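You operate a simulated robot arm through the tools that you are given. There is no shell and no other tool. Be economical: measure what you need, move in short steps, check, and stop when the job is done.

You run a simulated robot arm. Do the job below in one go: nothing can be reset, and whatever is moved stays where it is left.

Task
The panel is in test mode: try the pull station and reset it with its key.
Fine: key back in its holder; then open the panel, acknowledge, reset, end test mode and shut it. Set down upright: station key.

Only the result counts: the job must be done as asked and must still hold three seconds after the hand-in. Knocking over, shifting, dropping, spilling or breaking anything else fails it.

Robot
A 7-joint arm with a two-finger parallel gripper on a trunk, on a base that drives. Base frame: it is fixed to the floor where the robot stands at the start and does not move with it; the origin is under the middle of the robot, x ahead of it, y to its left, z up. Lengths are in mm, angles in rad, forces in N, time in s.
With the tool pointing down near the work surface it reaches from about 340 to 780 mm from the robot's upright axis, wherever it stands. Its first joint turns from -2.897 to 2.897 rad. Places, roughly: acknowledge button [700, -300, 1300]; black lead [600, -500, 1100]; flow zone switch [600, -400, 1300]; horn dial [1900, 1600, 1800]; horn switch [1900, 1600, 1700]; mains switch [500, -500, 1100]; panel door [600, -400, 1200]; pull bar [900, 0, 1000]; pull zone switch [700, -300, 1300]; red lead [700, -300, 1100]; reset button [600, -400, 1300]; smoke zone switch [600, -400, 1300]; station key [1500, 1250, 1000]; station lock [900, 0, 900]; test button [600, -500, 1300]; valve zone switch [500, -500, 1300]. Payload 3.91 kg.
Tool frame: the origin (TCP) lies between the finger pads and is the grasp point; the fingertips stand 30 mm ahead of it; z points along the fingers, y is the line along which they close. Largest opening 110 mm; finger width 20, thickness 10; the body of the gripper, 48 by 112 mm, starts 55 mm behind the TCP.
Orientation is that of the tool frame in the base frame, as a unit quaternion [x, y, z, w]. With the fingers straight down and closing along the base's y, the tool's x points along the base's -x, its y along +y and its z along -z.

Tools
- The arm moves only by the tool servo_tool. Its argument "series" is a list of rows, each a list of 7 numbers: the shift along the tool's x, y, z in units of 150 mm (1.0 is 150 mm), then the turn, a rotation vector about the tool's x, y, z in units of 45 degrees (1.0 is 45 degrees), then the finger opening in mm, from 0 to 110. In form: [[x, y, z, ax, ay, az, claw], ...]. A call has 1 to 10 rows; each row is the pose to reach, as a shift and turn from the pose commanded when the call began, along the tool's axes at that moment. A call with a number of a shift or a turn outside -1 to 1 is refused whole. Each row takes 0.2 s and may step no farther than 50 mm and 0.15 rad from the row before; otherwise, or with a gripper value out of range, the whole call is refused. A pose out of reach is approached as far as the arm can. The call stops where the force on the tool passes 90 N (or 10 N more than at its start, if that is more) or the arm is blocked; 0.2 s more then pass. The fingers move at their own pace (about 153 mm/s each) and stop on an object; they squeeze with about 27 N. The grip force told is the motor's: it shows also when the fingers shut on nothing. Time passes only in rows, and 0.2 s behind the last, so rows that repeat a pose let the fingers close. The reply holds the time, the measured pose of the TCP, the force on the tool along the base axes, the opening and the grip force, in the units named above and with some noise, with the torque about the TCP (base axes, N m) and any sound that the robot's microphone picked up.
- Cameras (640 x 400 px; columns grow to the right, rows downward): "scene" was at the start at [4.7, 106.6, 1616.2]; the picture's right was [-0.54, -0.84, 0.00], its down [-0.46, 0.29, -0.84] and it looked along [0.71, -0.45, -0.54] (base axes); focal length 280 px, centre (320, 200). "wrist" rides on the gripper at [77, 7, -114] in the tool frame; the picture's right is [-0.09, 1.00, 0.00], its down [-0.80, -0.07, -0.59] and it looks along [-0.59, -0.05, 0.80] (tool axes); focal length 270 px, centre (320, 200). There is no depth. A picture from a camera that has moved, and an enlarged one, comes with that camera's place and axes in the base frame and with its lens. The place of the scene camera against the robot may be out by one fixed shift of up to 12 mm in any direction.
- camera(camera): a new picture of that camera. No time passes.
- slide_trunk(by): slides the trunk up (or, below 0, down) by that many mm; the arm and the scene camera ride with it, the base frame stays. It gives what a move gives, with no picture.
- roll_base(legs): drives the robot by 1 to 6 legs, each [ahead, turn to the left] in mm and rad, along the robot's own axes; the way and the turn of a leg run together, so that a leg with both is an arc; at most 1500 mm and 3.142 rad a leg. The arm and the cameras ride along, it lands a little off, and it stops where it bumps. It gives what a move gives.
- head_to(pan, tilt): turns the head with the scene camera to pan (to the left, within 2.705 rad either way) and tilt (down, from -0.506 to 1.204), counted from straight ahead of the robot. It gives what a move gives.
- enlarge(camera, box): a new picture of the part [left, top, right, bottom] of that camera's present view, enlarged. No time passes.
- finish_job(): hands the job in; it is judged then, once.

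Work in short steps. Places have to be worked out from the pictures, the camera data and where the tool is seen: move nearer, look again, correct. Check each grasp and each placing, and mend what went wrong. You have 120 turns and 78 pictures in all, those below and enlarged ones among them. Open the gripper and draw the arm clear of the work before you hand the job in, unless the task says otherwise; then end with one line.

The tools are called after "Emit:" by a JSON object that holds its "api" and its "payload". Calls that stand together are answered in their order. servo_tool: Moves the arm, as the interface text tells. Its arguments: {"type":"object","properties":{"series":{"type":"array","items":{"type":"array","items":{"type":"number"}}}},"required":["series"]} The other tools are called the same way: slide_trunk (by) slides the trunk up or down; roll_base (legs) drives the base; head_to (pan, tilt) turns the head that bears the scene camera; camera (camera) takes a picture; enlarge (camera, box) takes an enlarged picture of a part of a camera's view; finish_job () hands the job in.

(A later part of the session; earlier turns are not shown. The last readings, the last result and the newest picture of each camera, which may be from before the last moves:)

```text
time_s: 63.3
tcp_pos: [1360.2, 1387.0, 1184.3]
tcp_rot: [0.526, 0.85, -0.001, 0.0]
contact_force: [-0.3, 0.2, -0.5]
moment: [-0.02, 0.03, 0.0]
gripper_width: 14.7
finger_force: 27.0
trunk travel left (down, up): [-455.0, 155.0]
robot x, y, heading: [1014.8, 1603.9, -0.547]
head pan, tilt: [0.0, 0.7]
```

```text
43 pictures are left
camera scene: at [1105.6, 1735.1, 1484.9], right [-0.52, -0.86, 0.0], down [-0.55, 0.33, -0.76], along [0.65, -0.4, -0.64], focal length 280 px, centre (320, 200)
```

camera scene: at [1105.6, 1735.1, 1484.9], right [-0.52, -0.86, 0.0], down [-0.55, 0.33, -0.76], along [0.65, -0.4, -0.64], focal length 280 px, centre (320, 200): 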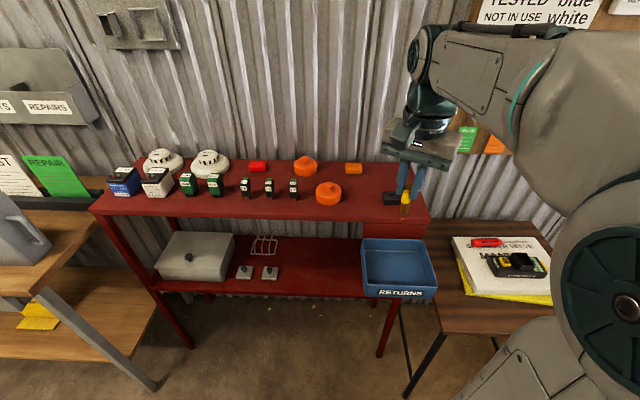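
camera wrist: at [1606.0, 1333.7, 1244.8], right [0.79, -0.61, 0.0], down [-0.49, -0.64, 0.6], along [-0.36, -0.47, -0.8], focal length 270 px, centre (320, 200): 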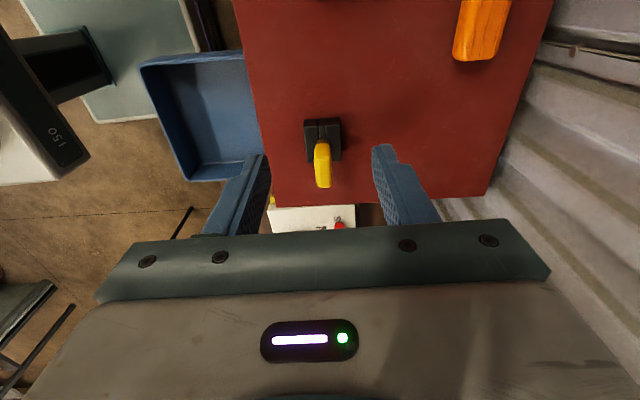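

Holding the key well; I drive back by the same path reversed.

Emit:
{"api": "roll_base", "payload": {"legs": [[-130, 0], [0, 0.79], [-1293, 0], [0, 1.578], [-1402, 0], [0, -1.823]]}}

Emit:
{"api": "slide_trunk", "payload": {"by": -250}}

```text
time_s: 87.8
tcp_pos: [403.9, 0.5, 1183.6]
tcp_rot: [0.285, 0.958, -0.002, 0.001]
contact_force: [0.2, 0.0, -0.6]
moment: [-0.03, -0.03, 0.0]
gripper_width: 14.9
finger_force: 27.2
trunk travel left (down, up): [-455.0, 155.0]
robot x, y, heading: [-7.9, 12.5, -0.006]
head pan, tilt: [0.0, 0.7]
```

```text
time_s: 90.3
tcp_pos: [403.9, 1.6, 933.8]
tcp_rot: [0.285, 0.959, -0.002, 0.001]
contact_force: [0.5, 0.6, -0.6]
moment: [-0.02, 0.02, -0.04]
gripper_width: 14.9
finger_force: 27.5
trunk travel left (down, up): [-205.0, 405.0]
robot x, y, heading: [-4.1, 9.4, -0.007]
head pan, tilt: [0.0, 0.7]
```

Back at the stand. I raise the tool to face the wall again and move toward the lock (estimated at (872,-36,902)).

Emit:
{"api": "servo_tool", "payload": {"series": [[-0.15, 0.15, 0, 0, 0, 0, 0], [-0.3, 0.3, 0, 0, -0.17, 0, 0], [-0.45, 0.45, 0, 0, -0.34, 0, 0], [-0.6, 0.6, 0, 0, -0.51, 0, 0], [-0.75, 0.75, 0, 0, -0.68, 0, 0], [-0.86, 0.85, 0, 0, -0.85, 0, 0], [-0.86, 0.85, 0, 0, -1, 0, 0]]}}

Emit:
{"api": "servo_tool", "payload": {"series": [[-0.1, 0.15, 0.17, 0, -0.17, 0, 0], [-0.2, 0.3, 0.34, 0, -0.34, 0, 0], [-0.3, 0.45, 0.5, 0, -0.51, 0, 0], [-0.38, 0.6, 0.6, 0, -0.68, 0, 0], [-0.38, 0.6, 0.6, 0, -0.85, 0, 0], [-0.38, 0.6, 0.6, 0, -1, 0, 0]]}}

Emit:
{"api": "camera", "payload": {"camera": "wrist"}}

```text
time_s: 91.9
tcp_pos: [583.9, 37.4, 933.8]
tcp_rot: [0.263, 0.885, -0.111, 0.368]
contact_force: [-0.4, 0.4, 0.0]
moment: [0.02, 0.04, 0.01]
gripper_width: 15.0
finger_force: 27.1
trunk travel left (down, up): [-205.0, 405.0]
robot x, y, heading: [-3.2, 14.1, -0.008]
head pan, tilt: [0.0, 0.7]
```

```text
time_s: 93.3
tcp_pos: [717.9, 56.5, 910.2]
tcp_rot: [0.201, 0.676, -0.203, 0.679]
contact_force: [-0.3, 0.0, 0.3]
moment: [0.02, 0.04, -0.01]
gripper_width: 14.7
finger_force: 26.9
trunk travel left (down, up): [-205.0, 405.0]
robot x, y, heading: [-7.0, 13.6, -0.013]
head pan, tilt: [0.0, 0.7]
```

```text
42 pictures are left
camera wrist: at [625.8, 123.1, 833.2], right [0.54, 0.84, 0.09], down [-0.54, 0.27, 0.8], along [0.64, -0.48, 0.6], focal length 270 px, centre (320, 200)
```

wrist: 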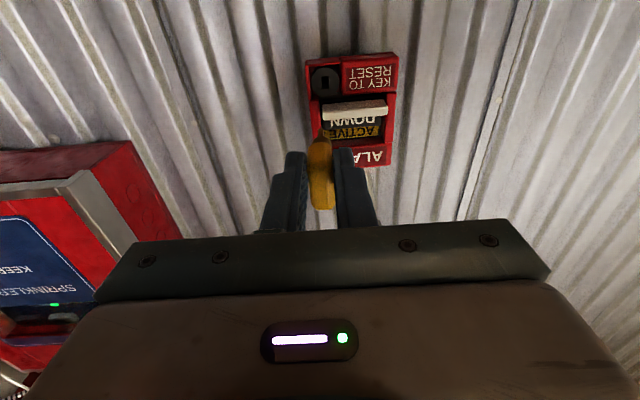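

Slot re-measured at (870,-38,904), consistent. I align s and z and advance to leave the blade tip ~20 mm short, then look closely.

Emit:
{"api": "servo_tool", "payload": {"series": [[0.045, 0.037, 0.2, 0, 0, 0, 0], [0.045, 0.037, 0.4, 0, 0, 0, 0], [0.045, 0.037, 0.56, 0, 0, 0, 0]]}}

Emit:
{"api": "enlarge", "payload": {"camera": "wrist", "box": [220, 30, 420, 230]}}

Emit:
{"api": "enlarge", "payload": {"camera": "scene", "box": [280, 60, 440, 160]}}

```text
time_s: 94.1
tcp_pos: [789.1, 14.9, 903.3]
tcp_rot: [0.201, 0.678, -0.201, 0.678]
contact_force: [-5.0, 2.0, -0.4]
moment: [0.02, -0.05, -0.09]
gripper_width: 14.8
finger_force: 26.7
trunk travel left (down, up): [-205.0, 405.0]
robot x, y, heading: [-5.8, 11.9, -0.01]
head pan, tilt: [0.0, 0.7]
```

```text
2.00 times, centred on (320, 130) of wrist
camera zoom: at [698.2, 81.7, 826.9], right [0.54, 0.84, 0.09], down [-0.54, 0.27, 0.8], along [0.65, -0.48, 0.59], focal length 541 px, centre (320, 340)
```

zoom: 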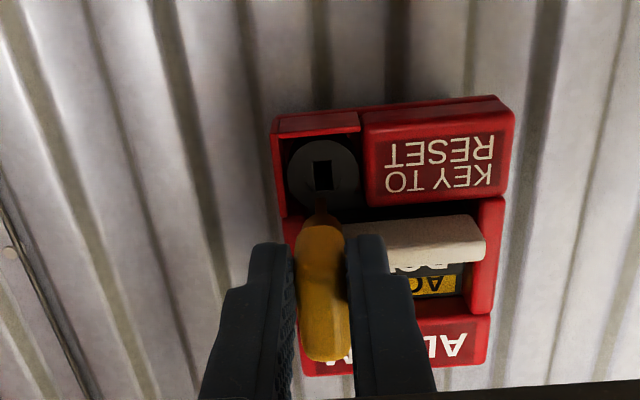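

```text
4.00 times, centred on (360, 110) of scene
camera zoom: at [10.0, 168.8, 1234.8], right [-0.01, -1.0, 0.0], down [-0.64, 0.01, -0.77], along [0.77, -0.01, -0.64], focal length 1122 px, centre (160, 560)
```

zoom: 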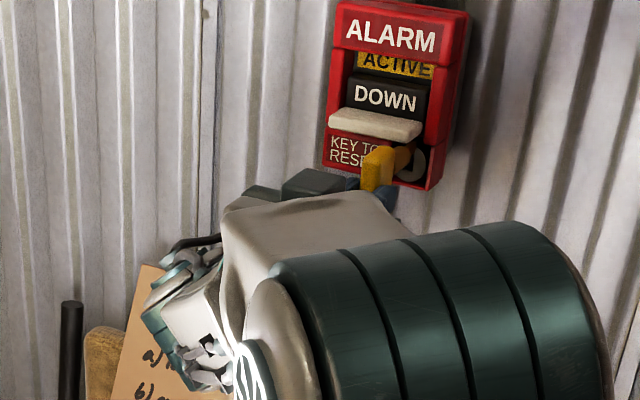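

A 5 N back force suggests that the blade tip is already touching. I zoom in on the tip versus slot.

Emit:
{"api": "enlarge", "payload": {"camera": "wrist", "box": [290, 85, 350, 145]}}

```text
6.67 times, centred on (320, 115) of wrist
camera zoom: at [698.2, 81.7, 826.9], right [0.54, 0.84, 0.09], down [-0.54, 0.27, 0.8], along [0.65, -0.48, 0.59], focal length 1802 px, centre (320, 767)
```

zoom: 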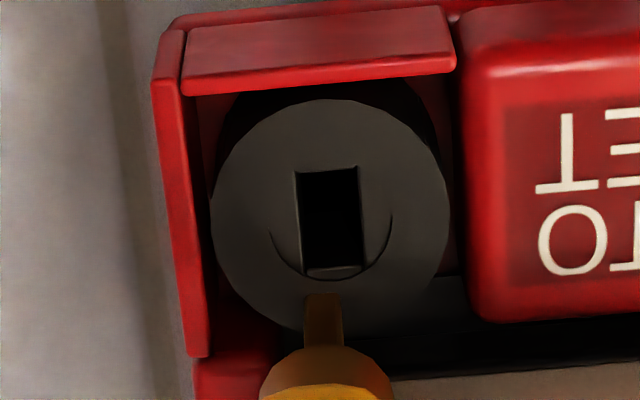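

Force and torque agree with the view: the blade tip touches the lock face about 14 mm above the slot (key sits offset in the grip), and ~1.5 mm to one side. I back off 8 mm, go down 14 mm and right, and recheck.

Emit:
{"api": "servo_tool", "payload": {"series": [[0, 0, -0.053, 0, 0, 0, 0], [0.093, 0.01, -0.053, 0, 0, 0, 0], [0.093, 0.01, -0.053, 0, 0, 0, 0]]}}

Emit:
{"api": "enlarge", "payload": {"camera": "wrist", "box": [290, 65, 350, 125]}}

```text
time_s: 94.9
tcp_pos: [785.9, 19.9, 890.7]
tcp_rot: [0.201, 0.677, -0.203, 0.679]
contact_force: [0.1, -0.5, -0.4]
moment: [-0.02, 0.03, 0.04]
gripper_width: 15.1
finger_force: 27.6
trunk travel left (down, up): [-205.0, 405.0]
robot x, y, heading: [-4.7, 17.0, -0.007]
head pan, tilt: [0.0, 0.7]
```

```text
6.67 times, centred on (320, 95) of wrist
camera zoom: at [693.0, 86.9, 812.8], right [0.54, 0.83, 0.09], down [-0.54, 0.27, 0.8], along [0.64, -0.48, 0.59], focal length 1802 px, centre (320, 900)
```

zoom: 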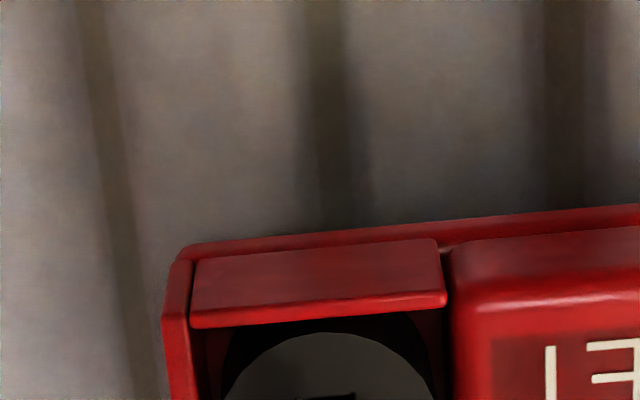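

Emit:
{"api": "enlarge", "payload": {"camera": "wrist", "box": [290, 100, 350, 160]}}

```text
6.67 times, centred on (320, 130) of wrist
camera zoom: at [693.0, 86.9, 812.8], right [0.54, 0.83, 0.09], down [-0.54, 0.27, 0.8], along [0.64, -0.48, 0.59], focal length 1802 px, centre (320, 667)
```

zoom: 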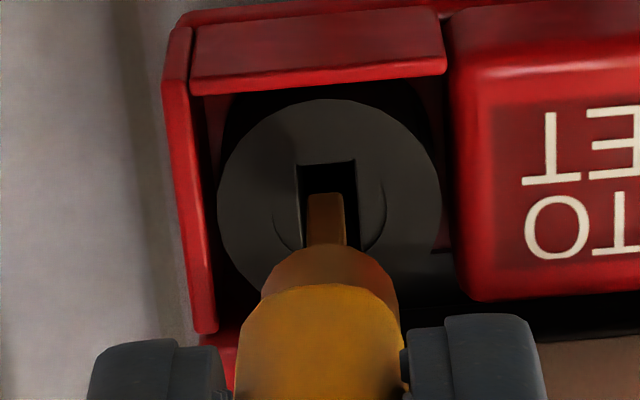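

The tip now projects into the slot with small margins. I advance gently, 8 mm then a few more.

Emit:
{"api": "servo_tool", "payload": {"series": [[0, 0, 0.03, 0, 0, 0, 0], [0, 0, 0.06, 0, 0, 0, 0], [0, 0, 0.09, 0, 0, 0, 0], [0, 0, 0.12, 0, 0, 0, 0]]}}

Emit:
{"api": "enlarge", "payload": {"camera": "wrist", "box": [290, 100, 350, 160]}}

```text
time_s: 95.9
tcp_pos: [799.9, 10.0, 890.5]
tcp_rot: [0.2, 0.677, -0.203, 0.679]
contact_force: [0.1, 0.3, -0.6]
moment: [0.01, 0.0, -0.01]
gripper_width: 14.7
finger_force: 26.6
trunk travel left (down, up): [-205.0, 405.0]
robot x, y, heading: [-7.6, 13.6, -0.01]
head pan, tilt: [0.0, 0.7]
```

```text
6.67 times, centred on (320, 130) of wrist
camera zoom: at [708.3, 76.7, 813.0], right [0.54, 0.83, 0.09], down [-0.54, 0.27, 0.8], along [0.64, -0.48, 0.59], focal length 1802 px, centre (320, 667)
```

zoom: 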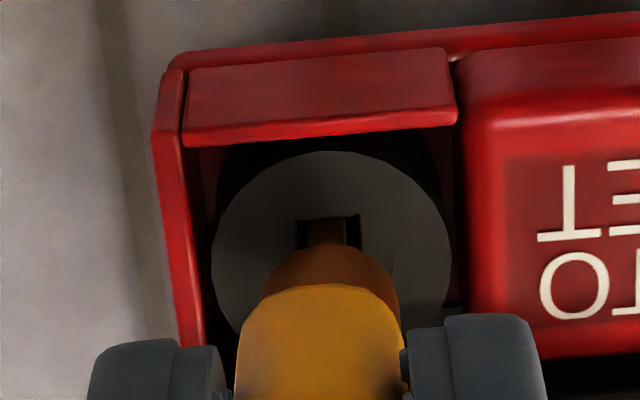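

No force, the blade is entering. I continue in small steps.

Emit:
{"api": "servo_tool", "payload": {"series": [[0, 0, 0.025, 0, 0, 0, 0], [0, 0, 0.05, 0, 0, 0, 0], [0, 0, 0.075, 0, 0, 0, 0]]}}

```text
time_s: 96.7
tcp_pos: [809.6, 5.8, 889.8]
tcp_rot: [0.201, 0.678, -0.202, 0.678]
contact_force: [-7.5, 2.0, 0.6]
moment: [0.03, -0.05, -0.25]
gripper_width: 14.6
finger_force: 26.8
trunk travel left (down, up): [-205.0, 405.0]
robot x, y, heading: [-6.1, 14.0, -0.009]
head pan, tilt: [0.0, 0.7]
```

Emit:
{"api": "enlarge", "payload": {"camera": "wrist", "box": [290, 110, 350, 170]}}

```text
6.67 times, centred on (320, 140) of wrist
camera zoom: at [717.4, 72.4, 813.1], right [0.54, 0.84, 0.09], down [-0.54, 0.27, 0.8], along [0.65, -0.48, 0.59], focal length 1802 px, centre (320, 600)
```

zoom: 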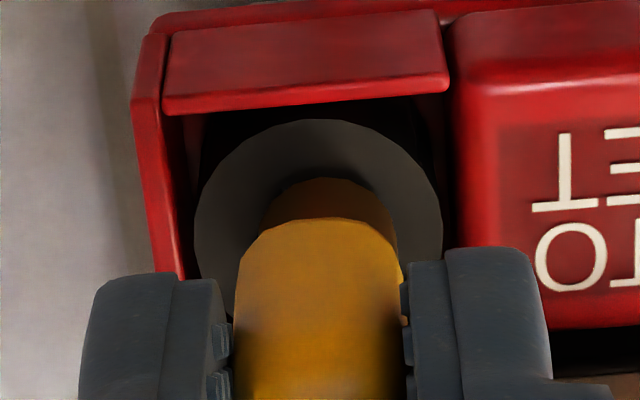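

Collar is against the face, fully seated. I turn clockwise 45° about the key axis (13 mm above the TCP) and watch torque and view.

Emit:
{"api": "servo_tool", "payload": {"series": [[-0.0009, 0.0121, -0.005, 0, 0, 0.178, 0], [-0.0034, 0.0239, -0.005, 0, 0, 0.357, 0], [-0.0075, 0.0353, -0.005, 0, 0, 0.535, 0], [-0.0132, 0.046, -0.005, 0, 0, 0.713, 0], [-0.0204, 0.0558, -0.005, 0, 0, 0.891, 0], [-0.0254, 0.0613, -0.005, 0, 0, 1, 0]]}}

Emit:
{"api": "camera", "payload": {"camera": "wrist"}}

```text
time_s: 98.1
tcp_pos: [813.4, 12.5, 894.8]
tcp_rot: [0.445, 0.548, 0.074, 0.704]
contact_force: [-11.5, 2.0, -1.8]
moment: [0.05, 0.01, -0.45]
gripper_width: 14.8
finger_force: 27.1
trunk travel left (down, up): [-205.0, 405.0]
robot x, y, heading: [-1.3, 12.2, -0.007]
head pan, tilt: [0.0, 0.7]
```

```text
34 pictures are left
camera wrist: at [750.9, 123.7, 844.7], right [0.35, 0.54, 0.77], down [-0.84, -0.19, 0.51], along [0.42, -0.82, 0.38], focal length 270 px, centre (320, 200)
```

wrist: 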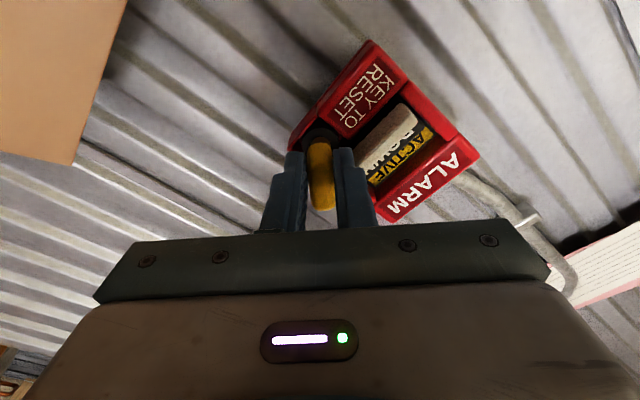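

It turns freely; still ACTIVE. I continue to 90°, easing axial pressure.

Emit:
{"api": "servo_tool", "payload": {"series": [[-0.0009, 0.0121, -0.007, 0, 0, 0.178, 0], [-0.0034, 0.0239, -0.007, 0, 0, 0.357, 0], [-0.0075, 0.0353, -0.007, 0, 0, 0.535, 0], [-0.0132, 0.046, -0.007, 0, 0, 0.713, 0], [-0.0204, 0.0558, -0.007, 0, 0, 0.891, 0], [-0.0254, 0.0613, -0.007, 0, 0, 1, 0]]}}

Emit:
{"api": "camera", "payload": {"camera": "wrist"}}

```text
time_s: 99.5
tcp_pos: [817.3, 14.7, 910.5]
tcp_rot: [0.625, 0.345, 0.33, 0.618]
contact_force: [-17.5, -1.7, -23.5]
moment: [0.44, 0.95, -0.78]
gripper_width: 15.8
finger_force: 26.6
out of reach, approached as far as the arm can: row 6
trunk travel left (down, up): [-205.0, 405.0]
robot x, y, heading: [-4.1, 16.4, -0.009]
head pan, tilt: [0.0, 0.7]
```

```text
33 pictures are left
camera wrist: at [764.4, 140.9, 918.4], right [-0.03, -0.07, 1.0], down [-0.94, -0.35, -0.05], along [0.35, -0.94, -0.06], focal length 270 px, centre (320, 200)
```

wrist: 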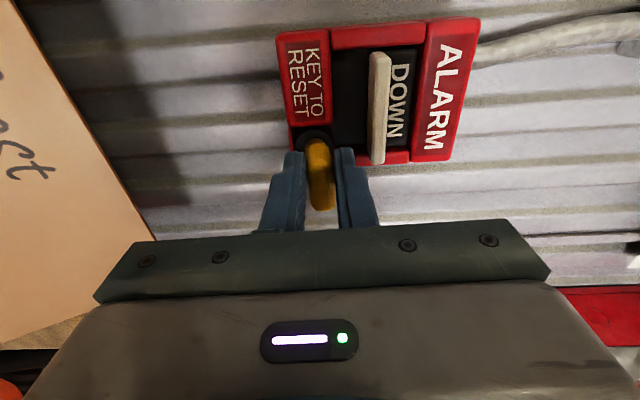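

The reset worked: the bar is back up and "ACTIVE" is gone. The last pose was at the arm's limit and pressed ~7 mm high, so I relieve that and turn back 45°.

Emit:
{"api": "servo_tool", "payload": {"series": [[0, -0.02, -0.008, 0, 0, 0, 0], [0, -0.043, -0.01, 0, 0, 0, 0], [-0.0009, -0.0554, -0.01, 0, 0, -0.178, 0], [-0.0034, -0.0673, -0.01, 0, 0, -0.357, 0], [-0.0075, -0.0787, -0.01, 0, 0, -0.535, 0], [-0.0132, -0.0893, -0.01, 0, 0, -0.713, 0], [-0.0204, -0.0991, -0.01, 0, 0, -0.891, 0], [-0.0254, -0.1047, -0.01, 0, 0, -1, 0]]}}

```text
time_s: 101.3
tcp_pos: [813.7, 14.6, 897.5]
tcp_rot: [0.444, 0.551, 0.073, 0.703]
contact_force: [-1.5, 1.9, -9.1]
moment: [0.5, 0.64, 0.09]
gripper_width: 15.5
finger_force: 27.6
out of reach, approached as far as the arm can: row 1, 2
trunk travel left (down, up): [-205.0, 405.0]
robot x, y, heading: [-3.6, 15.6, -0.01]
head pan, tilt: [0.0, 0.7]
```

Emit:
{"api": "servo_tool", "payload": {"series": [[0.0167, -0.02, 0, 0, 0, 0, 0], [0.0158, -0.0321, 0, 0, 0, -0.178, 0], [0.0133, -0.0439, 0, 0, 0, -0.357, 0], [0.0092, -0.0553, 0, 0, 0, -0.535, 0], [0.0035, -0.066, 0, 0, 0, -0.713, 0], [-0.0037, -0.0758, 0, 0, 0, -0.891, 0], [-0.0087, -0.0813, 0, 0, 0, -1, 0], [-0.0087, -0.0813, 0, 0, 0, -1, 0]]}}

Emit:
{"api": "camera", "payload": {"camera": "wrist"}}

```text
time_s: 103.1
tcp_pos: [806.3, 3.9, 892.5]
tcp_rot: [0.2, 0.678, -0.203, 0.678]
contact_force: [-0.6, -1.6, -4.4]
moment: [0.14, 0.26, -0.07]
gripper_width: 14.9
finger_force: 27.1
trunk travel left (down, up): [-205.0, 405.0]
robot x, y, heading: [-7.8, 13.8, -0.008]
head pan, tilt: [0.0, 0.7]
```

```text
32 pictures are left
camera wrist: at [716.7, 71.2, 814.9], right [0.54, 0.83, 0.08], down [-0.54, 0.27, 0.8], along [0.65, -0.48, 0.59], focal length 270 px, centre (320, 200)
```

wrist: 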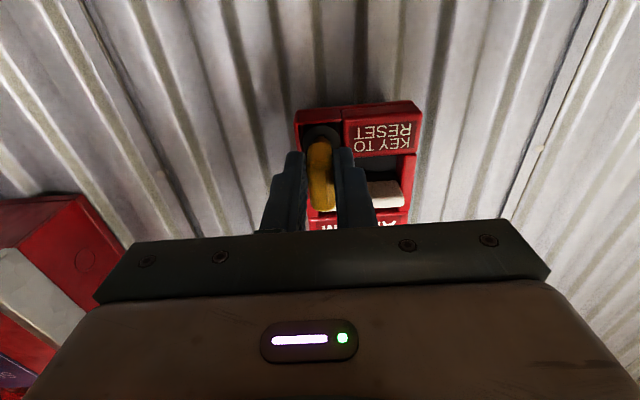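

Back at the insertion angle with light forces. I ease down 2 mm and pull the key straight out.

Emit:
{"api": "servo_tool", "payload": {"series": [[0.013, 0, -0.05, 0, 0, 0, 0], [0.013, 0, -0.15, 0, 0, 0, 0], [0.013, 0, -0.3, 0, 0, 0, 0], [0.013, 0, -0.6, 0, 0, 0, 0], [0.013, 0, -0.9, 0, 0, 0, 0]]}}

Emit:
{"api": "enlarge", "payload": {"camera": "wrist", "box": [220, 40, 420, 240]}}

```text
time_s: 104.3
tcp_pos: [697.1, 81.4, 891.2]
tcp_rot: [0.201, 0.677, -0.203, 0.678]
contact_force: [0.3, 0.6, -0.8]
moment: [0.01, 0.03, 0.02]
gripper_width: 14.9
finger_force: 26.6
trunk travel left (down, up): [-205.0, 405.0]
robot x, y, heading: [-3.1, 15.1, -0.007]
head pan, tilt: [0.0, 0.7]
```

```text
2.00 times, centred on (320, 140) of wrist
camera zoom: at [605.8, 148.4, 813.4], right [0.54, 0.84, 0.09], down [-0.54, 0.27, 0.8], along [0.65, -0.48, 0.59], focal length 541 px, centre (320, 320)
```

zoom: 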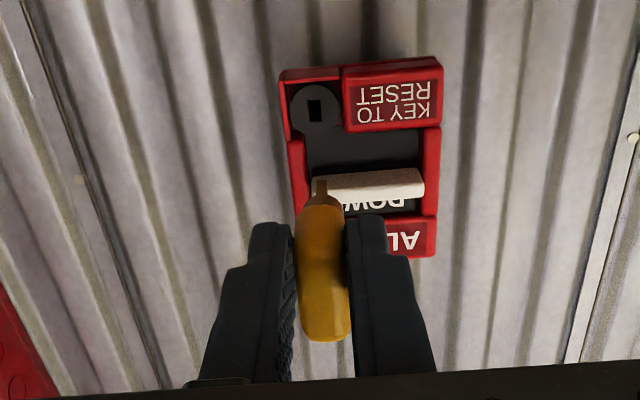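

The key is out and held; bar is up. I retract to the travel pose.

Emit:
{"api": "servo_tool", "payload": {"series": [[0, -0.2, -0.17, 0, 0, 0, 0], [0, -0.4, -0.34, 0, 0, 0, 0], [0, -0.65, -0.5, 0, 0.1, 0, 0], [0, -0.65, -0.5, 0, 0.28, 0, 0], [0, -0.65, -0.5, 0, 0.46, 0, 0], [0, -0.65, -0.5, 0, 0.64, 0, 0], [0, -0.65, -0.5, 0, 0.82, 0, 0], [0, -0.65, -0.5, 0, 1, 0, 0]]}}

Emit:
{"api": "servo_tool", "payload": {"series": [[0.1, -0.2, -0.1, 0, 0.18, 0, 0], [0.2, -0.4, -0.2, 0, 0.36, 0, 0], [0.3, -0.6, -0.3, 0, 0.54, 0, 0], [0.4, -0.7, -0.4, 0, 0.72, 0, 0], [0.5, -0.75, -0.5, 0, 0.9, 0, 0], [0.6, -0.8, -0.6, 0, 1, 0, 0]]}}

Emit:
{"api": "slide_trunk", "payload": {"by": 290}}

```text
time_s: 106.1
tcp_pos: [578.2, 38.5, 891.1]
tcp_rot: [0.262, 0.886, -0.109, 0.368]
contact_force: [0.4, -0.1, 0.2]
moment: [0.0, 0.02, -0.02]
gripper_width: 14.8
finger_force: 26.9
trunk travel left (down, up): [-205.0, 405.0]
robot x, y, heading: [-8.1, 16.1, -0.008]
head pan, tilt: [0.0, 0.7]
```

```text
time_s: 107.5
tcp_pos: [406.4, 9.4, 888.3]
tcp_rot: [0.284, 0.959, -0.001, 0.0]
contact_force: [-0.7, 0.5, -0.4]
moment: [0.02, -0.01, 0.0]
gripper_width: 15.0
finger_force: 27.2
trunk travel left (down, up): [-205.0, 405.0]
robot x, y, heading: [-4.0, 14.0, -0.011]
head pan, tilt: [0.0, 0.7]
```

```text
time_s: 110.5
tcp_pos: [407.5, 8.1, 1179.7]
tcp_rot: [0.284, 0.959, -0.002, 0.001]
contact_force: [-0.6, 0.2, 0.3]
moment: [-0.01, -0.02, -0.01]
gripper_width: 14.9
finger_force: 27.0
trunk travel left (down, up): [-495.0, 115.0]
robot x, y, heading: [-5.0, 12.9, -0.011]
head pan, tilt: [0.0, 0.7]
```

Drive to the bench again along the same route.

Emit:
{"api": "roll_base", "payload": {"legs": [[0, 1.832], [1388, 0], [0, -1.577], [1293, 0], [0, -0.79], [130, 0]]}}

```text
time_s: 134.8
tcp_pos: [1352.9, 1383.2, 1178.6]
tcp_rot: [0.531, 0.848, -0.001, 0.0]
contact_force: [0.5, 0.8, -0.4]
moment: [-0.01, 0.05, 0.01]
gripper_width: 14.7
finger_force: 26.8
trunk travel left (down, up): [-495.0, 115.0]
robot x, y, heading: [1004.2, 1605.9, -0.547]
head pan, tilt: [0.0, 0.7]
```

Now rotate the wrist +59° and move over the holder at the lifted height.

Emit:
{"api": "servo_tool", "payload": {"series": [[0, 0, 0, 0, 0, 0.165, 0], [0, 0, 0, 0, 0, 0.33, 0], [0, 0, 0, 0, 0, 0.495, 0], [0, 0, 0, 0, 0, 0.655, 0]]}}

Emit:
{"api": "servo_tool", "payload": {"series": [[0, 0, 0, 0, 0, 0.165, 0], [0, 0, 0, 0, 0, 0.33, 0], [0, 0, 0, 0, 0, 0.495, 0], [0, 0, 0, 0, 0, 0.655, 0]]}}

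Emit:
{"api": "servo_tool", "payload": {"series": [[-0.03, 0.25, 0, 0, 0, 0, 0], [-0.06, 0.5, 0, 0, 0, 0, 0], [-0.09, 0.75, 0, 0, 0, 0, 0], [-0.13, 1, 0, 0, 0, 0, 0]]}}

Emit:
{"api": "servo_tool", "payload": {"series": [[0, 0.25, 0, 0, 0, 0, 0], [0, 0.54, 0, 0, 0, 0, 0]]}}

Emit:
{"api": "enlarge", "payload": {"camera": "wrist", "box": [200, 60, 440, 240]}}

```text
time_s: 135.8
tcp_pos: [1352.4, 1382.9, 1178.5]
tcp_rot: [0.73, 0.684, -0.002, 0.001]
contact_force: [-0.2, 0.1, -0.2]
moment: [-0.02, -0.03, 0.02]
gripper_width: 14.8
finger_force: 27.1
trunk travel left (down, up): [-495.0, 115.0]
robot x, y, heading: [1003.7, 1600.5, -0.548]
head pan, tilt: [0.0, 0.7]
```

```text
time_s: 136.8
tcp_pos: [1351.1, 1382.7, 1178.4]
tcp_rot: [0.88, 0.475, -0.002, 0.001]
contact_force: [-0.2, 0.8, -0.4]
moment: [-0.02, 0.01, 0.02]
gripper_width: 14.9
finger_force: 26.5
trunk travel left (down, up): [-495.0, 115.0]
robot x, y, heading: [1002.9, 1599.8, -0.547]
head pan, tilt: [0.0, 0.7]
```

```text
time_s: 137.8
tcp_pos: [1467.8, 1283.9, 1178.2]
tcp_rot: [0.879, 0.476, -0.001, 0.0]
contact_force: [0.6, -1.2, 0.9]
moment: [-0.01, 0.02, 0.01]
gripper_width: 14.6
finger_force: 27.0
trunk travel left (down, up): [-495.0, 115.0]
robot x, y, heading: [1004.6, 1601.4, -0.551]
head pan, tilt: [0.0, 0.7]
```

```text
time_s: 138.4
tcp_pos: [1535.6, 1238.7, 1180.2]
tcp_rot: [0.879, 0.476, -0.002, 0.0]
contact_force: [0.6, -1.0, -0.2]
moment: [0.0, 0.02, -0.02]
gripper_width: 14.8
finger_force: 27.0
trunk travel left (down, up): [-495.0, 115.0]
robot x, y, heading: [1001.8, 1602.7, -0.556]
head pan, tilt: [0.0, 0.7]
```

```text
2.22 times, centred on (320, 150) of wrist
camera zoom: at [1583.7, 1298.5, 1294.6], right [0.79, -0.62, 0.0], down [-0.49, -0.63, 0.6], along [-0.37, -0.47, -0.8], focal length 601 px, centre (320, 311)
```

zoom: 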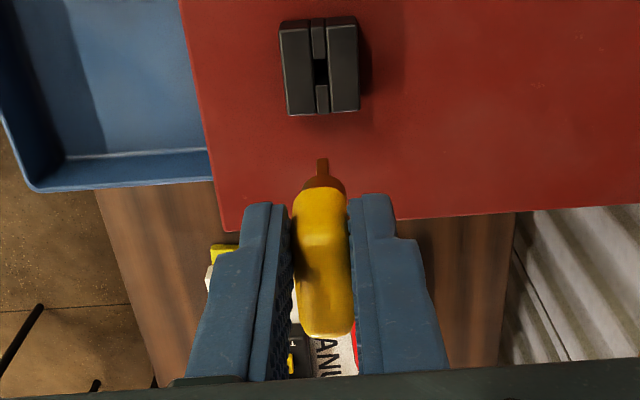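

The holder view matches the pickup view almost exactly; the key has slid ~3 mm in the grip. I lower until the blade tip is just above the block and look.

Emit:
{"api": "servo_tool", "payload": {"series": [[0, 0, 0.22, 0, 0, 0, 0], [0, 0, 0.44, 0, 0, 0, 0], [0, 0, 0.64, 0, 0, 0, 0], [0, 0, 0.64, 0, 0, 0, 0]]}}

Emit:
{"api": "enlarge", "payload": {"camera": "wrist", "box": [280, 80, 360, 140]}}

```text
time_s: 139.4
tcp_pos: [1534.9, 1240.5, 1082.6]
tcp_rot: [0.879, 0.477, -0.001, 0.001]
contact_force: [-0.8, -0.5, -0.9]
moment: [0.0, -0.03, 0.01]
gripper_width: 15.1
finger_force: 26.8
trunk travel left (down, up): [-495.0, 115.0]
robot x, y, heading: [1004.0, 1600.4, -0.55]
head pan, tilt: [0.0, 0.7]
```

```text
6.67 times, centred on (320, 110) of wrist
camera zoom: at [1584.0, 1301.4, 1197.0], right [0.79, -0.62, 0.0], down [-0.5, -0.63, 0.6], along [-0.37, -0.47, -0.8], focal length 1802 px, centre (320, 800)
```

zoom: 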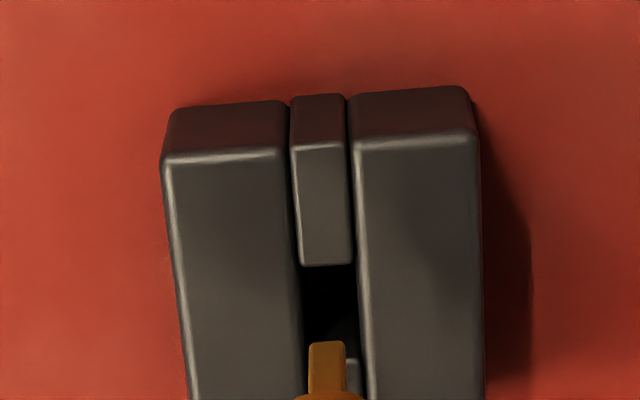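

Blade tip is ~7 mm above the block and appears ~4 mm toward -u of the slot. I shift +4 mm in x, lower 5 mm and look again.

Emit:
{"api": "servo_tool", "payload": {"series": [[0.027, 0.002, 0, 0, 0, 0, 0], [0.027, 0.002, 0.033, 0, 0, 0, 0], [0.027, 0.002, 0.033, 0, 0, 0, 0]]}}

Emit:
{"api": "enlarge", "payload": {"camera": "wrist", "box": [280, 90, 360, 150]}}

```text
time_s: 140.2
tcp_pos: [1537.7, 1243.7, 1078.2]
tcp_rot: [0.879, 0.477, -0.001, 0.002]
contact_force: [-0.6, -0.9, -0.8]
moment: [0.01, -0.01, 0.01]
gripper_width: 14.8
finger_force: 26.9
trunk travel left (down, up): [-495.0, 115.0]
robot x, y, heading: [1001.3, 1604.3, -0.558]
head pan, tilt: [0.0, 0.7]
```

```text
6.67 times, centred on (320, 120) of wrist
camera zoom: at [1586.5, 1304.1, 1192.2], right [0.79, -0.62, 0.0], down [-0.5, -0.63, 0.6], along [-0.37, -0.47, -0.8], focal length 1802 px, centre (320, 733)
```

zoom: 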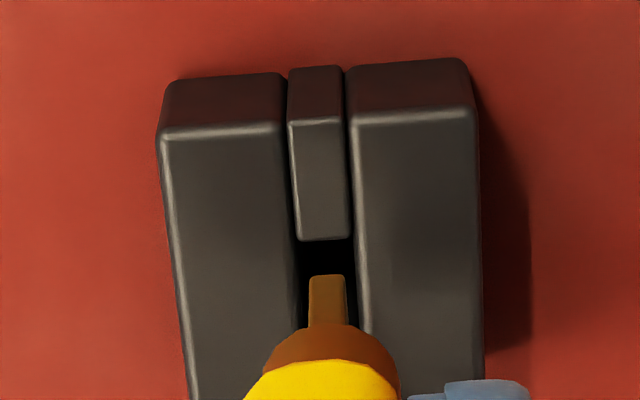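

The evidence fits the key having shifted sideways in the grip, and the tip now lines up with the slot. I lower 10 mm gently and check the force.

Emit:
{"api": "servo_tool", "payload": {"series": [[0.002, 0.001, 0.02, 0, 0, 0, 0], [0.002, 0.001, 0.04, 0, 0, 0, 0], [0.002, 0.001, 0.06, 0, 0, 0, 0]]}}

Emit:
{"api": "enlarge", "payload": {"camera": "wrist", "box": [280, 90, 360, 150]}}

```text
time_s: 141.1
tcp_pos: [1539.2, 1245.5, 1070.4]
tcp_rot: [0.878, 0.478, -0.001, 0.002]
contact_force: [0.0, 0.2, 5.2]
moment: [0.02, 0.05, 0.0]
gripper_width: 14.6
finger_force: 27.3
trunk travel left (down, up): [-495.0, 115.0]
robot x, y, heading: [1002.2, 1593.9, -0.548]
head pan, tilt: [0.0, 0.7]
```

```text
6.67 times, centred on (320, 120) of wrist
camera zoom: at [1586.7, 1304.9, 1184.3], right [0.79, -0.62, 0.0], down [-0.5, -0.63, 0.6], along [-0.37, -0.47, -0.8], focal length 1802 px, centre (320, 733)
```

zoom: 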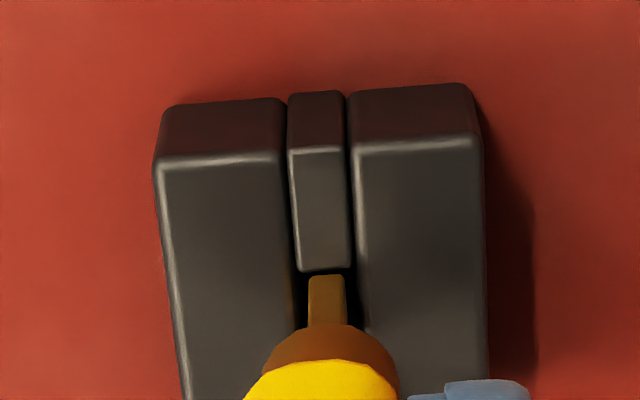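

Light contact at the surface: blade's near edge is just inside the slot, so the far edge likely catches. I lift 1.5 mm, shift +0.5 mm, and lower again.

Emit:
{"api": "servo_tool", "payload": {"series": [[0, 0, -0.01, 0, 0, 0, 0], [0.0035, 0, -0.01, 0, 0, 0, 0], [0.0035, 0, 0.005, 0, 0, 0, 0], [0.0035, 0, 0.02, 0, 0, 0, 0]]}}

```text
time_s: 142.1
tcp_pos: [1537.7, 1244.9, 1069.2]
tcp_rot: [0.879, 0.477, 0.0, 0.004]
contact_force: [0.7, 1.9, 19.1]
moment: [-0.05, 0.02, -0.02]
gripper_width: 15.0
finger_force: 26.9
trunk travel left (down, up): [-495.0, 115.0]
robot x, y, heading: [1000.2, 1601.8, -0.544]
head pan, tilt: [0.0, 0.7]
```

Emit:
{"api": "servo_tool", "payload": {"series": [[0, 0, -0.025, 0, 0, 0, 0], [0, 0, -0.025, 0, 0, 0, 0]]}}

Emit:
{"api": "enlarge", "payload": {"camera": "wrist", "box": [304, 118, 344, 143]}}

Emit:
{"api": "enlarge", "payload": {"camera": "scene", "box": [350, 150, 430, 230]}}

```text
time_s: 142.7
tcp_pos: [1537.3, 1244.6, 1070.6]
tcp_rot: [0.879, 0.477, -0.002, 0.001]
contact_force: [1.9, 0.3, 5.4]
moment: [-0.02, -0.08, -0.01]
gripper_width: 14.7
finger_force: 26.9
trunk travel left (down, up): [-495.0, 115.0]
robot x, y, heading: [1002.5, 1601.0, -0.556]
head pan, tilt: [0.0, 0.7]
```

```text
16.00 times, centred on (324, 130) of wrist
camera zoom: at [1586.4, 1305.1, 1183.4], right [0.79, -0.62, 0.0], down [-0.49, -0.63, 0.6], along [-0.37, -0.47, -0.8], focal length 4325 px, centre (256, 1312)
```

zoom: 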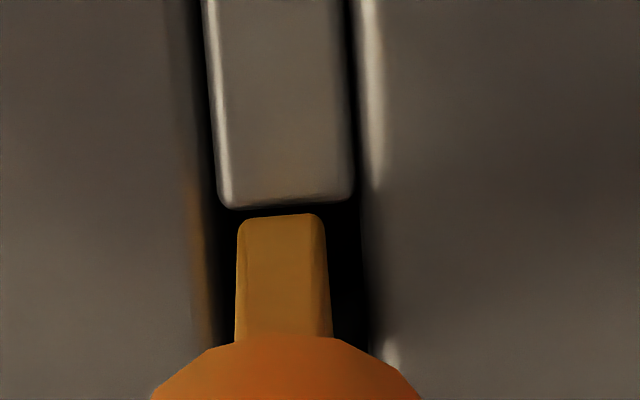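

```text
5.00 times, centred on (390, 190) of scene
camera zoom: at [1093.4, 1729.5, 1524.7], right [-0.52, -0.85, 0.0], down [-0.55, 0.34, -0.77], along [0.65, -0.4, -0.64], focal length 1402 px, centre (-30, 250)
```

zoom: 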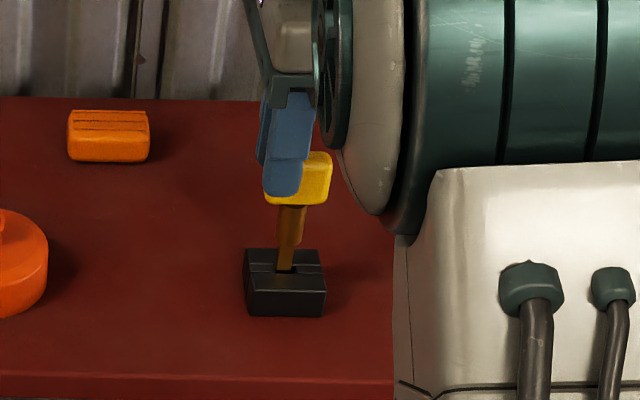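

Emit:
{"api": "enlarge", "payload": {"camera": "scene", "box": [395, 188, 421, 216]}}

```text
14.29 times, centred on (408, 202) of scene
camera zoom: at [1093.4, 1729.5, 1524.7], right [-0.52, -0.85, 0.0], down [-0.55, 0.34, -0.77], along [0.65, -0.4, -0.64], focal length 4006 px, centre (-937, 171)
```

zoom: 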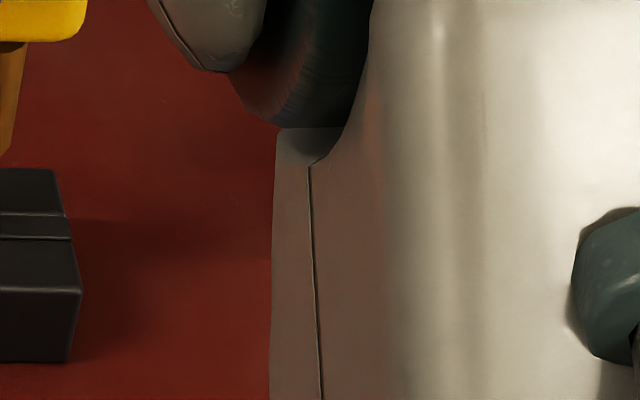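

Emit:
{"api": "enlarge", "payload": {"camera": "scene", "box": [365, 188, 405, 213]}}

```text
16.00 times, centred on (385, 200) of scene
camera zoom: at [1093.4, 1729.5, 1524.7], right [-0.52, -0.85, 0.0], down [-0.55, 0.34, -0.77], along [0.65, -0.4, -0.64], focal length 4486 px, centre (-720, 192)
```

zoom: 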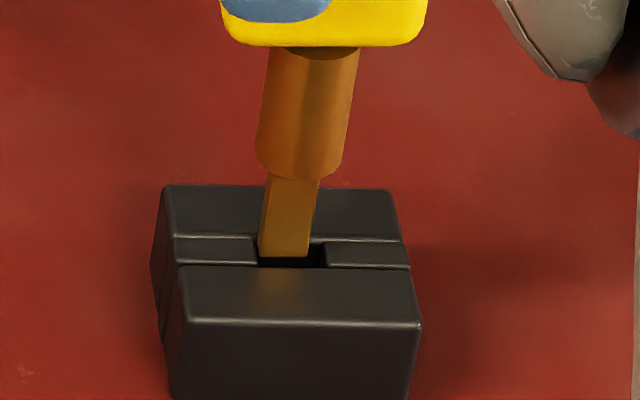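

The scene view shows the slot has ~2.7 mm room at the -u side and the blade catches at the +u end. I lift 1.5 mm, shift x -1.4 mm, and lower.

Emit:
{"api": "servo_tool", "payload": {"series": [[0, 0.002, -0.01, 0, 0, 0, 0], [-0.0093, 0.002, -0.01, 0, 0, 0, 0], [-0.0093, 0.002, 0.01, 0, 0, 0, 0], [-0.0093, 0.002, 0.03, 0, 0, 0, 0], [-0.0093, 0.002, 0.045, 0, 0, 0, 0]]}}

```text
time_s: 143.8
tcp_pos: [1538.0, 1244.0, 1062.5]
tcp_rot: [0.879, 0.476, -0.001, 0.001]
contact_force: [0.0, 0.1, 0.2]
moment: [0.02, -0.03, -0.01]
gripper_width: 14.9
finger_force: 27.1
trunk travel left (down, up): [-495.0, 115.0]
robot x, y, heading: [1003.0, 1601.4, -0.555]
head pan, tilt: [0.0, 0.7]
```

It's in the slot with no force. I continue down towards ~1049 in small steps.

Emit:
{"api": "servo_tool", "payload": {"series": [[0, 0, 0.03, 0, 0, 0, 0], [0, 0, 0.06, 0, 0, 0, 0], [0, 0, 0.085, 0, 0, 0, 0]]}}

Emit:
{"api": "enlarge", "payload": {"camera": "scene", "box": [345, 178, 425, 228]}}

```text
time_s: 144.7
tcp_pos: [1538.5, 1243.3, 1050.0]
tcp_rot: [0.879, 0.476, -0.001, 0.0]
contact_force: [0.3, -0.3, -0.2]
moment: [0.02, 0.0, 0.01]
gripper_width: 14.7
finger_force: 26.7
trunk travel left (down, up): [-495.0, 115.0]
robot x, y, heading: [1005.1, 1602.2, -0.556]
head pan, tilt: [0.0, 0.7]
```

```text
8.00 times, centred on (385, 203) of scene
camera zoom: at [1093.7, 1729.2, 1524.9], right [-0.52, -0.85, 0.0], down [-0.55, 0.34, -0.76], along [0.65, -0.4, -0.64], focal length 2243 px, centre (-200, 176)
```

zoom: 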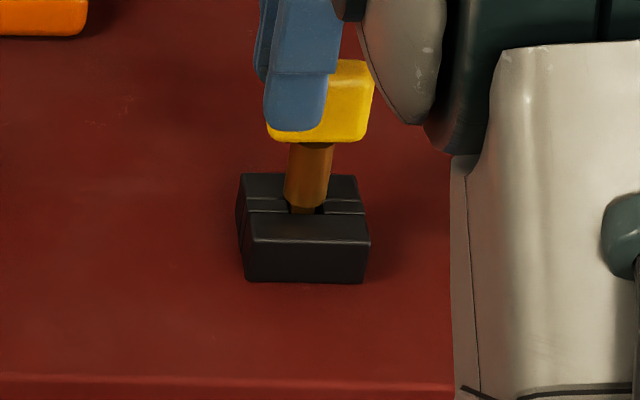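

Collar is nearly on the block. I lower until light contact.

Emit:
{"api": "servo_tool", "payload": {"series": [[0, 0, 0.008, 0, 0, 0, 0], [0, 0, 0.016, 0, 0, 0, 0]]}}

```text
time_s: 145.2
tcp_pos: [1538.3, 1243.5, 1047.6]
tcp_rot: [0.879, 0.476, -0.002, 0.0]
contact_force: [-0.1, -0.3, -1.3]
moment: [0.03, 0.0, 0.0]
gripper_width: 15.0
finger_force: 26.9
trunk travel left (down, up): [-495.0, 115.0]
robot x, y, heading: [1001.5, 1599.3, -0.552]
head pan, tilt: [0.0, 0.7]
```

Emit:
{"api": "servo_tool", "payload": {"series": [[0, 0, 0.01, 0, 0, 0, 0], [0, 0, 0.02, 0, 0, 0, 0]]}}

```text
time_s: 145.8
tcp_pos: [1537.8, 1243.2, 1047.3]
tcp_rot: [0.879, 0.477, -0.001, 0.004]
contact_force: [1.6, 0.1, 10.3]
moment: [-0.06, -0.02, 0.0]
gripper_width: 15.2
finger_force: 27.1
trunk travel left (down, up): [-495.0, 115.0]
robot x, y, heading: [1001.8, 1603.8, -0.554]
head pan, tilt: [0.0, 0.7]
```

Seated (10 N). I relieve slightly, open, and lift clear.

Emit:
{"api": "servo_tool", "payload": {"series": [[0, 0, -0.012, 0, 0, 0, 15], [0, 0, -0.012, 0, 0, 0, 50], [0, 0, -0.012, 0, 0, 0, 50], [0, 0, -0.2, 0, 0, 0, 50], [0, 0, -0.5, 0, 0, 0, 50], [0, 0, -0.8, 0, 0, 0, 50]]}}

Emit:
{"api": "servo_tool", "payload": {"series": [[0.05, -0.25, 0, 0, 0, 0, 50], [0.1, -0.5, 0, 0, 0, 0, 30], [0.15, -0.75, 0, 0, 0, 0, 0], [0.2, -1, 0, 0, 0, 0, 0]]}}

Emit:
{"api": "enlarge", "payload": {"camera": "scene", "box": [345, 170, 425, 220]}}

```text
time_s: 147.2
tcp_pos: [1539.6, 1243.7, 1164.1]
tcp_rot: [0.879, 0.477, -0.001, 0.001]
contact_force: [-0.1, -0.4, -0.3]
moment: [0.01, 0.0, -0.02]
gripper_width: 50.2
finger_force: 0.0
trunk travel left (down, up): [-495.0, 115.0]
robot x, y, heading: [997.6, 1601.4, -0.547]
head pan, tilt: [0.0, 0.7]
```

```text
time_s: 148.2
tcp_pos: [1427.0, 1349.9, 1164.8]
tcp_rot: [0.879, 0.477, -0.001, 0.003]
contact_force: [0.0, 0.0, 0.0]
moment: [-0.02, -0.04, 0.01]
gripper_width: 0.1
finger_force: 26.9
trunk travel left (down, up): [-495.0, 115.0]
robot x, y, heading: [996.7, 1599.0, -0.551]
head pan, tilt: [0.0, 0.7]
```

```text
8.00 times, centred on (385, 195) of scene
camera zoom: at [1092.7, 1729.6, 1524.9], right [-0.52, -0.85, 0.0], down [-0.55, 0.34, -0.77], along [0.65, -0.4, -0.64], focal length 2243 px, centre (-200, 240)
```

zoom: 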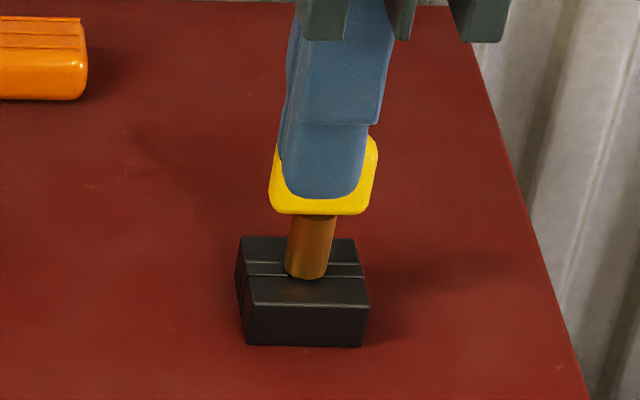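

The key stands seated upright in its holder. Now I retract, unwind the wrist 90°, and drive to the panel.

Emit:
{"api": "servo_tool", "payload": {"series": [[0, -0.2, 0, 0, 0, -0.16, 0], [0, -0.4, 0, 0, 0, -0.33, 0], [0, -0.5, 0, 0, 0, -0.5, 0], [0, -0.5, 0, 0, 0, -0.67, 0], [0, -0.5, 0, 0, 0, -0.84, 0], [0, -0.5, 0, 0, 0, -1, 0]]}}

Emit:
{"api": "servo_tool", "payload": {"series": [[0, 0, 0, 0, 0, -0.17, 0], [0, 0, 0, 0, 0, -0.34, 0], [0, 0, 0, 0, 0, -0.51, 0], [0, 0, 0, 0, 0, -0.68, 0], [0, 0, 0, 0, 0, -0.85, 0], [0, 0, 0, 0, 0, -1, 0]]}}

Emit:
{"api": "roll_base", "payload": {"legs": [[-130, 0], [0, 0.79], [-1277, 0], [0, 1.582], [-1485, 0], [0, -2.395]]}}

Emit:
{"api": "head_to", "payload": {"pan": 0.0, "tilt": 0.45}}

Emit:
{"api": "camera", "payload": {"camera": "scene"}}

```text
time_s: 149.7
tcp_pos: [1365.6, 1391.6, 1165.3]
tcp_rot: [0.628, 0.778, -0.001, 0.001]
contact_force: [-0.4, -0.4, 0.1]
moment: [-0.02, 0.0, 0.0]
gripper_width: 0.1
finger_force: 27.3
trunk travel left (down, up): [-495.0, 115.0]
robot x, y, heading: [1002.6, 1601.6, -0.549]
head pan, tilt: [0.0, 0.7]
```

```text
time_s: 151.1
tcp_pos: [1364.7, 1392.4, 1165.7]
tcp_rot: [0.284, 0.959, -0.002, 0.0]
contact_force: [0.1, -0.1, -0.6]
moment: [-0.01, 0.01, 0.02]
gripper_width: 0.1
finger_force: 27.2
trunk travel left (down, up): [-495.0, 115.0]
robot x, y, heading: [1003.7, 1602.6, -0.551]
head pan, tilt: [0.0, 0.7]
```

```text
time_s: 177.0
tcp_pos: [353.6, -280.3, 1164.3]
tcp_rot: [0.299, 0.954, -0.002, 0.0]
contact_force: [0.1, -0.8, -0.1]
moment: [0.02, -0.01, -0.01]
gripper_width: 0.1
finger_force: 27.2
trunk travel left (down, up): [-495.0, 115.0]
robot x, y, heading: [3.2, -56.9, -0.58]
head pan, tilt: [0.0, 0.7]
```

```text
time_s: 177.7
tcp_pos: [354.6, -280.1, 1164.2]
tcp_rot: [0.298, 0.954, -0.001, 0.0]
contact_force: [0.1, 0.7, 0.4]
moment: [-0.03, -0.01, -0.04]
gripper_width: 0.2
finger_force: 26.9
trunk travel left (down, up): [-495.0, 115.0]
robot x, y, heading: [-0.3, -60.8, -0.582]
head pan, tilt: [0.0, 0.45]
```

```text
20 pictures are left
camera scene: at [98.8, 61.5, 1547.0], right [-0.55, -0.84, 0.0], down [-0.36, 0.24, -0.9], along [0.75, -0.49, -0.44], focal length 280 px, centre (320, 200)
```

scene: 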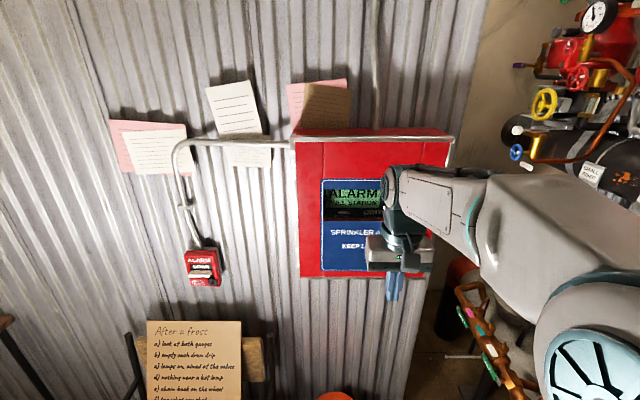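

I back up 150 mm for room, then pitch the tool horizontal in front of the handle area (s≈-160, z≈1100) to look with the wrist camera.

Emit:
{"api": "roll_base", "payload": {"legs": [[-150, 0]]}}

Emit:
{"api": "servo_tool", "payload": {"series": [[-0.2, -0.15, 0, 0, -0.15, 0, 0], [-0.4, -0.3, 0, 0, -0.32, 0, 0], [-0.6, -0.45, 0, 0, -0.49, 0, 0], [-0.8, -0.6, 0, 0, -0.66, 0, 0], [-1, -0.79, 0, 0, -0.83, 0, 0], [-1, -0.79, 0, 0, -1, 0, 0]]}}

Emit:
{"api": "servo_tool", "payload": {"series": [[0, 0, 0.2, 0, -0.17, 0, 0], [0, 0, 0.4, 0, -0.34, 0, 0], [0, 0, 0.565, 0, -0.51, 0, 0], [0, 0, 0.565, 0, -0.68, 0, 0], [0, 0, 0.565, 0, -0.85, 0, 0], [0, 0, 0.565, 0, -1, 0, 0]]}}

Emit:
{"api": "camera", "payload": {"camera": "wrist"}}

Emit:
{"api": "camera", "payload": {"camera": "scene"}}

```text
time_s: 179.1
tcp_pos: [229.7, -198.3, 1165.0]
tcp_rot: [0.3, 0.954, -0.002, 0.0]
contact_force: [-0.2, -0.2, -0.1]
moment: [0.01, 0.05, 0.01]
gripper_width: 0.0
finger_force: 27.1
trunk travel left (down, up): [-495.0, 115.0]
robot x, y, heading: [-124.7, 19.2, -0.584]
head pan, tilt: [0.0, 0.45]
```

```text
time_s: 180.5
tcp_pos: [286.1, -382.7, 1163.9]
tcp_rot: [0.276, 0.881, -0.117, 0.366]
contact_force: [-0.3, -0.5, -0.7]
moment: [-0.01, -0.01, 0.04]
gripper_width: 0.1
finger_force: 27.4
trunk travel left (down, up): [-495.0, 115.0]
robot x, y, heading: [-125.0, 21.2, -0.58]
head pan, tilt: [0.0, 0.45]
```

```text
time_s: 181.9
tcp_pos: [335.5, -418.8, 1104.8]
tcp_rot: [0.211, 0.674, -0.214, 0.675]
contact_force: [-0.5, -0.3, 0.1]
moment: [0.01, 0.0, 0.02]
gripper_width: 0.1
finger_force: 27.3
trunk travel left (down, up): [-495.0, 115.0]
robot x, y, heading: [-128.6, 22.5, -0.583]
head pan, tilt: [0.0, 0.45]
```

```text
19 pictures are left
camera wrist: at [245.8, -347.6, 1028.0], right [0.57, 0.82, 0.08], down [-0.53, 0.29, 0.8], along [0.63, -0.5, 0.59], focal length 270 px, centre (320, 200)
```

wrist: 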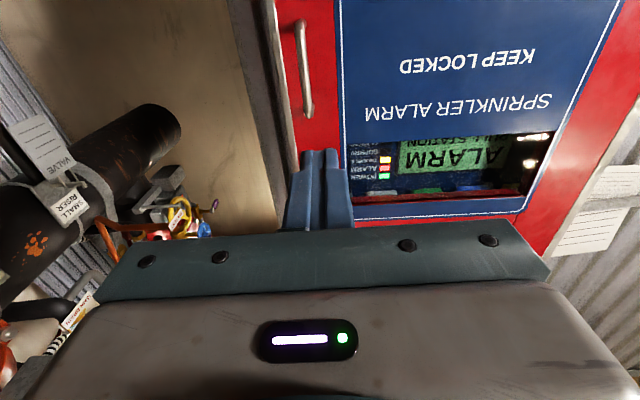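

```text
18 pictures are left
camera scene: at [-24.7, 142.6, 1547.1], right [-0.55, -0.84, 0.0], down [-0.36, 0.24, -0.9], along [0.75, -0.5, -0.44], focal length 280 px, centre (320, 200)
```

scene: 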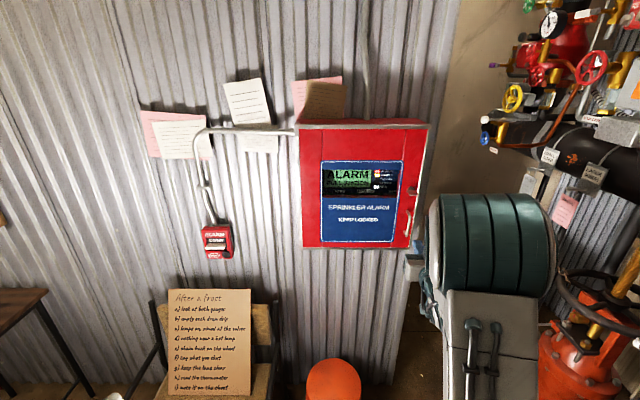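

Triangulated handle: about (463,-523,1080). I take a closer look at the handle and the other fitting near the door edge.

Emit:
{"api": "enlarge", "payload": {"camera": "scene", "box": [352, 150, 448, 250]}}

```text
4.00 times, centred on (400, 200) of scene
camera zoom: at [-24.7, 142.6, 1547.1], right [-0.55, -0.84, 0.0], down [-0.36, 0.24, -0.9], along [0.75, -0.5, -0.44], focal length 1122 px, centre (0, 200)
```

zoom: 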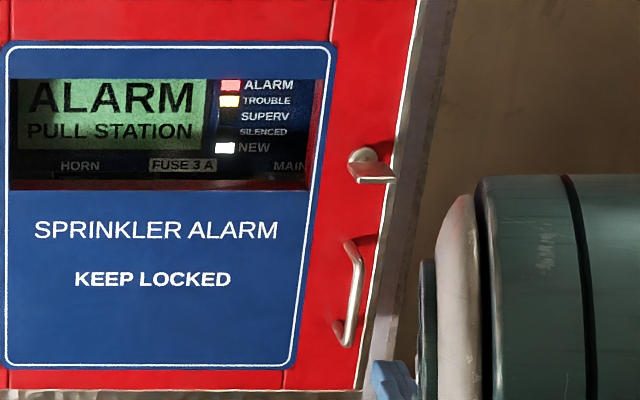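

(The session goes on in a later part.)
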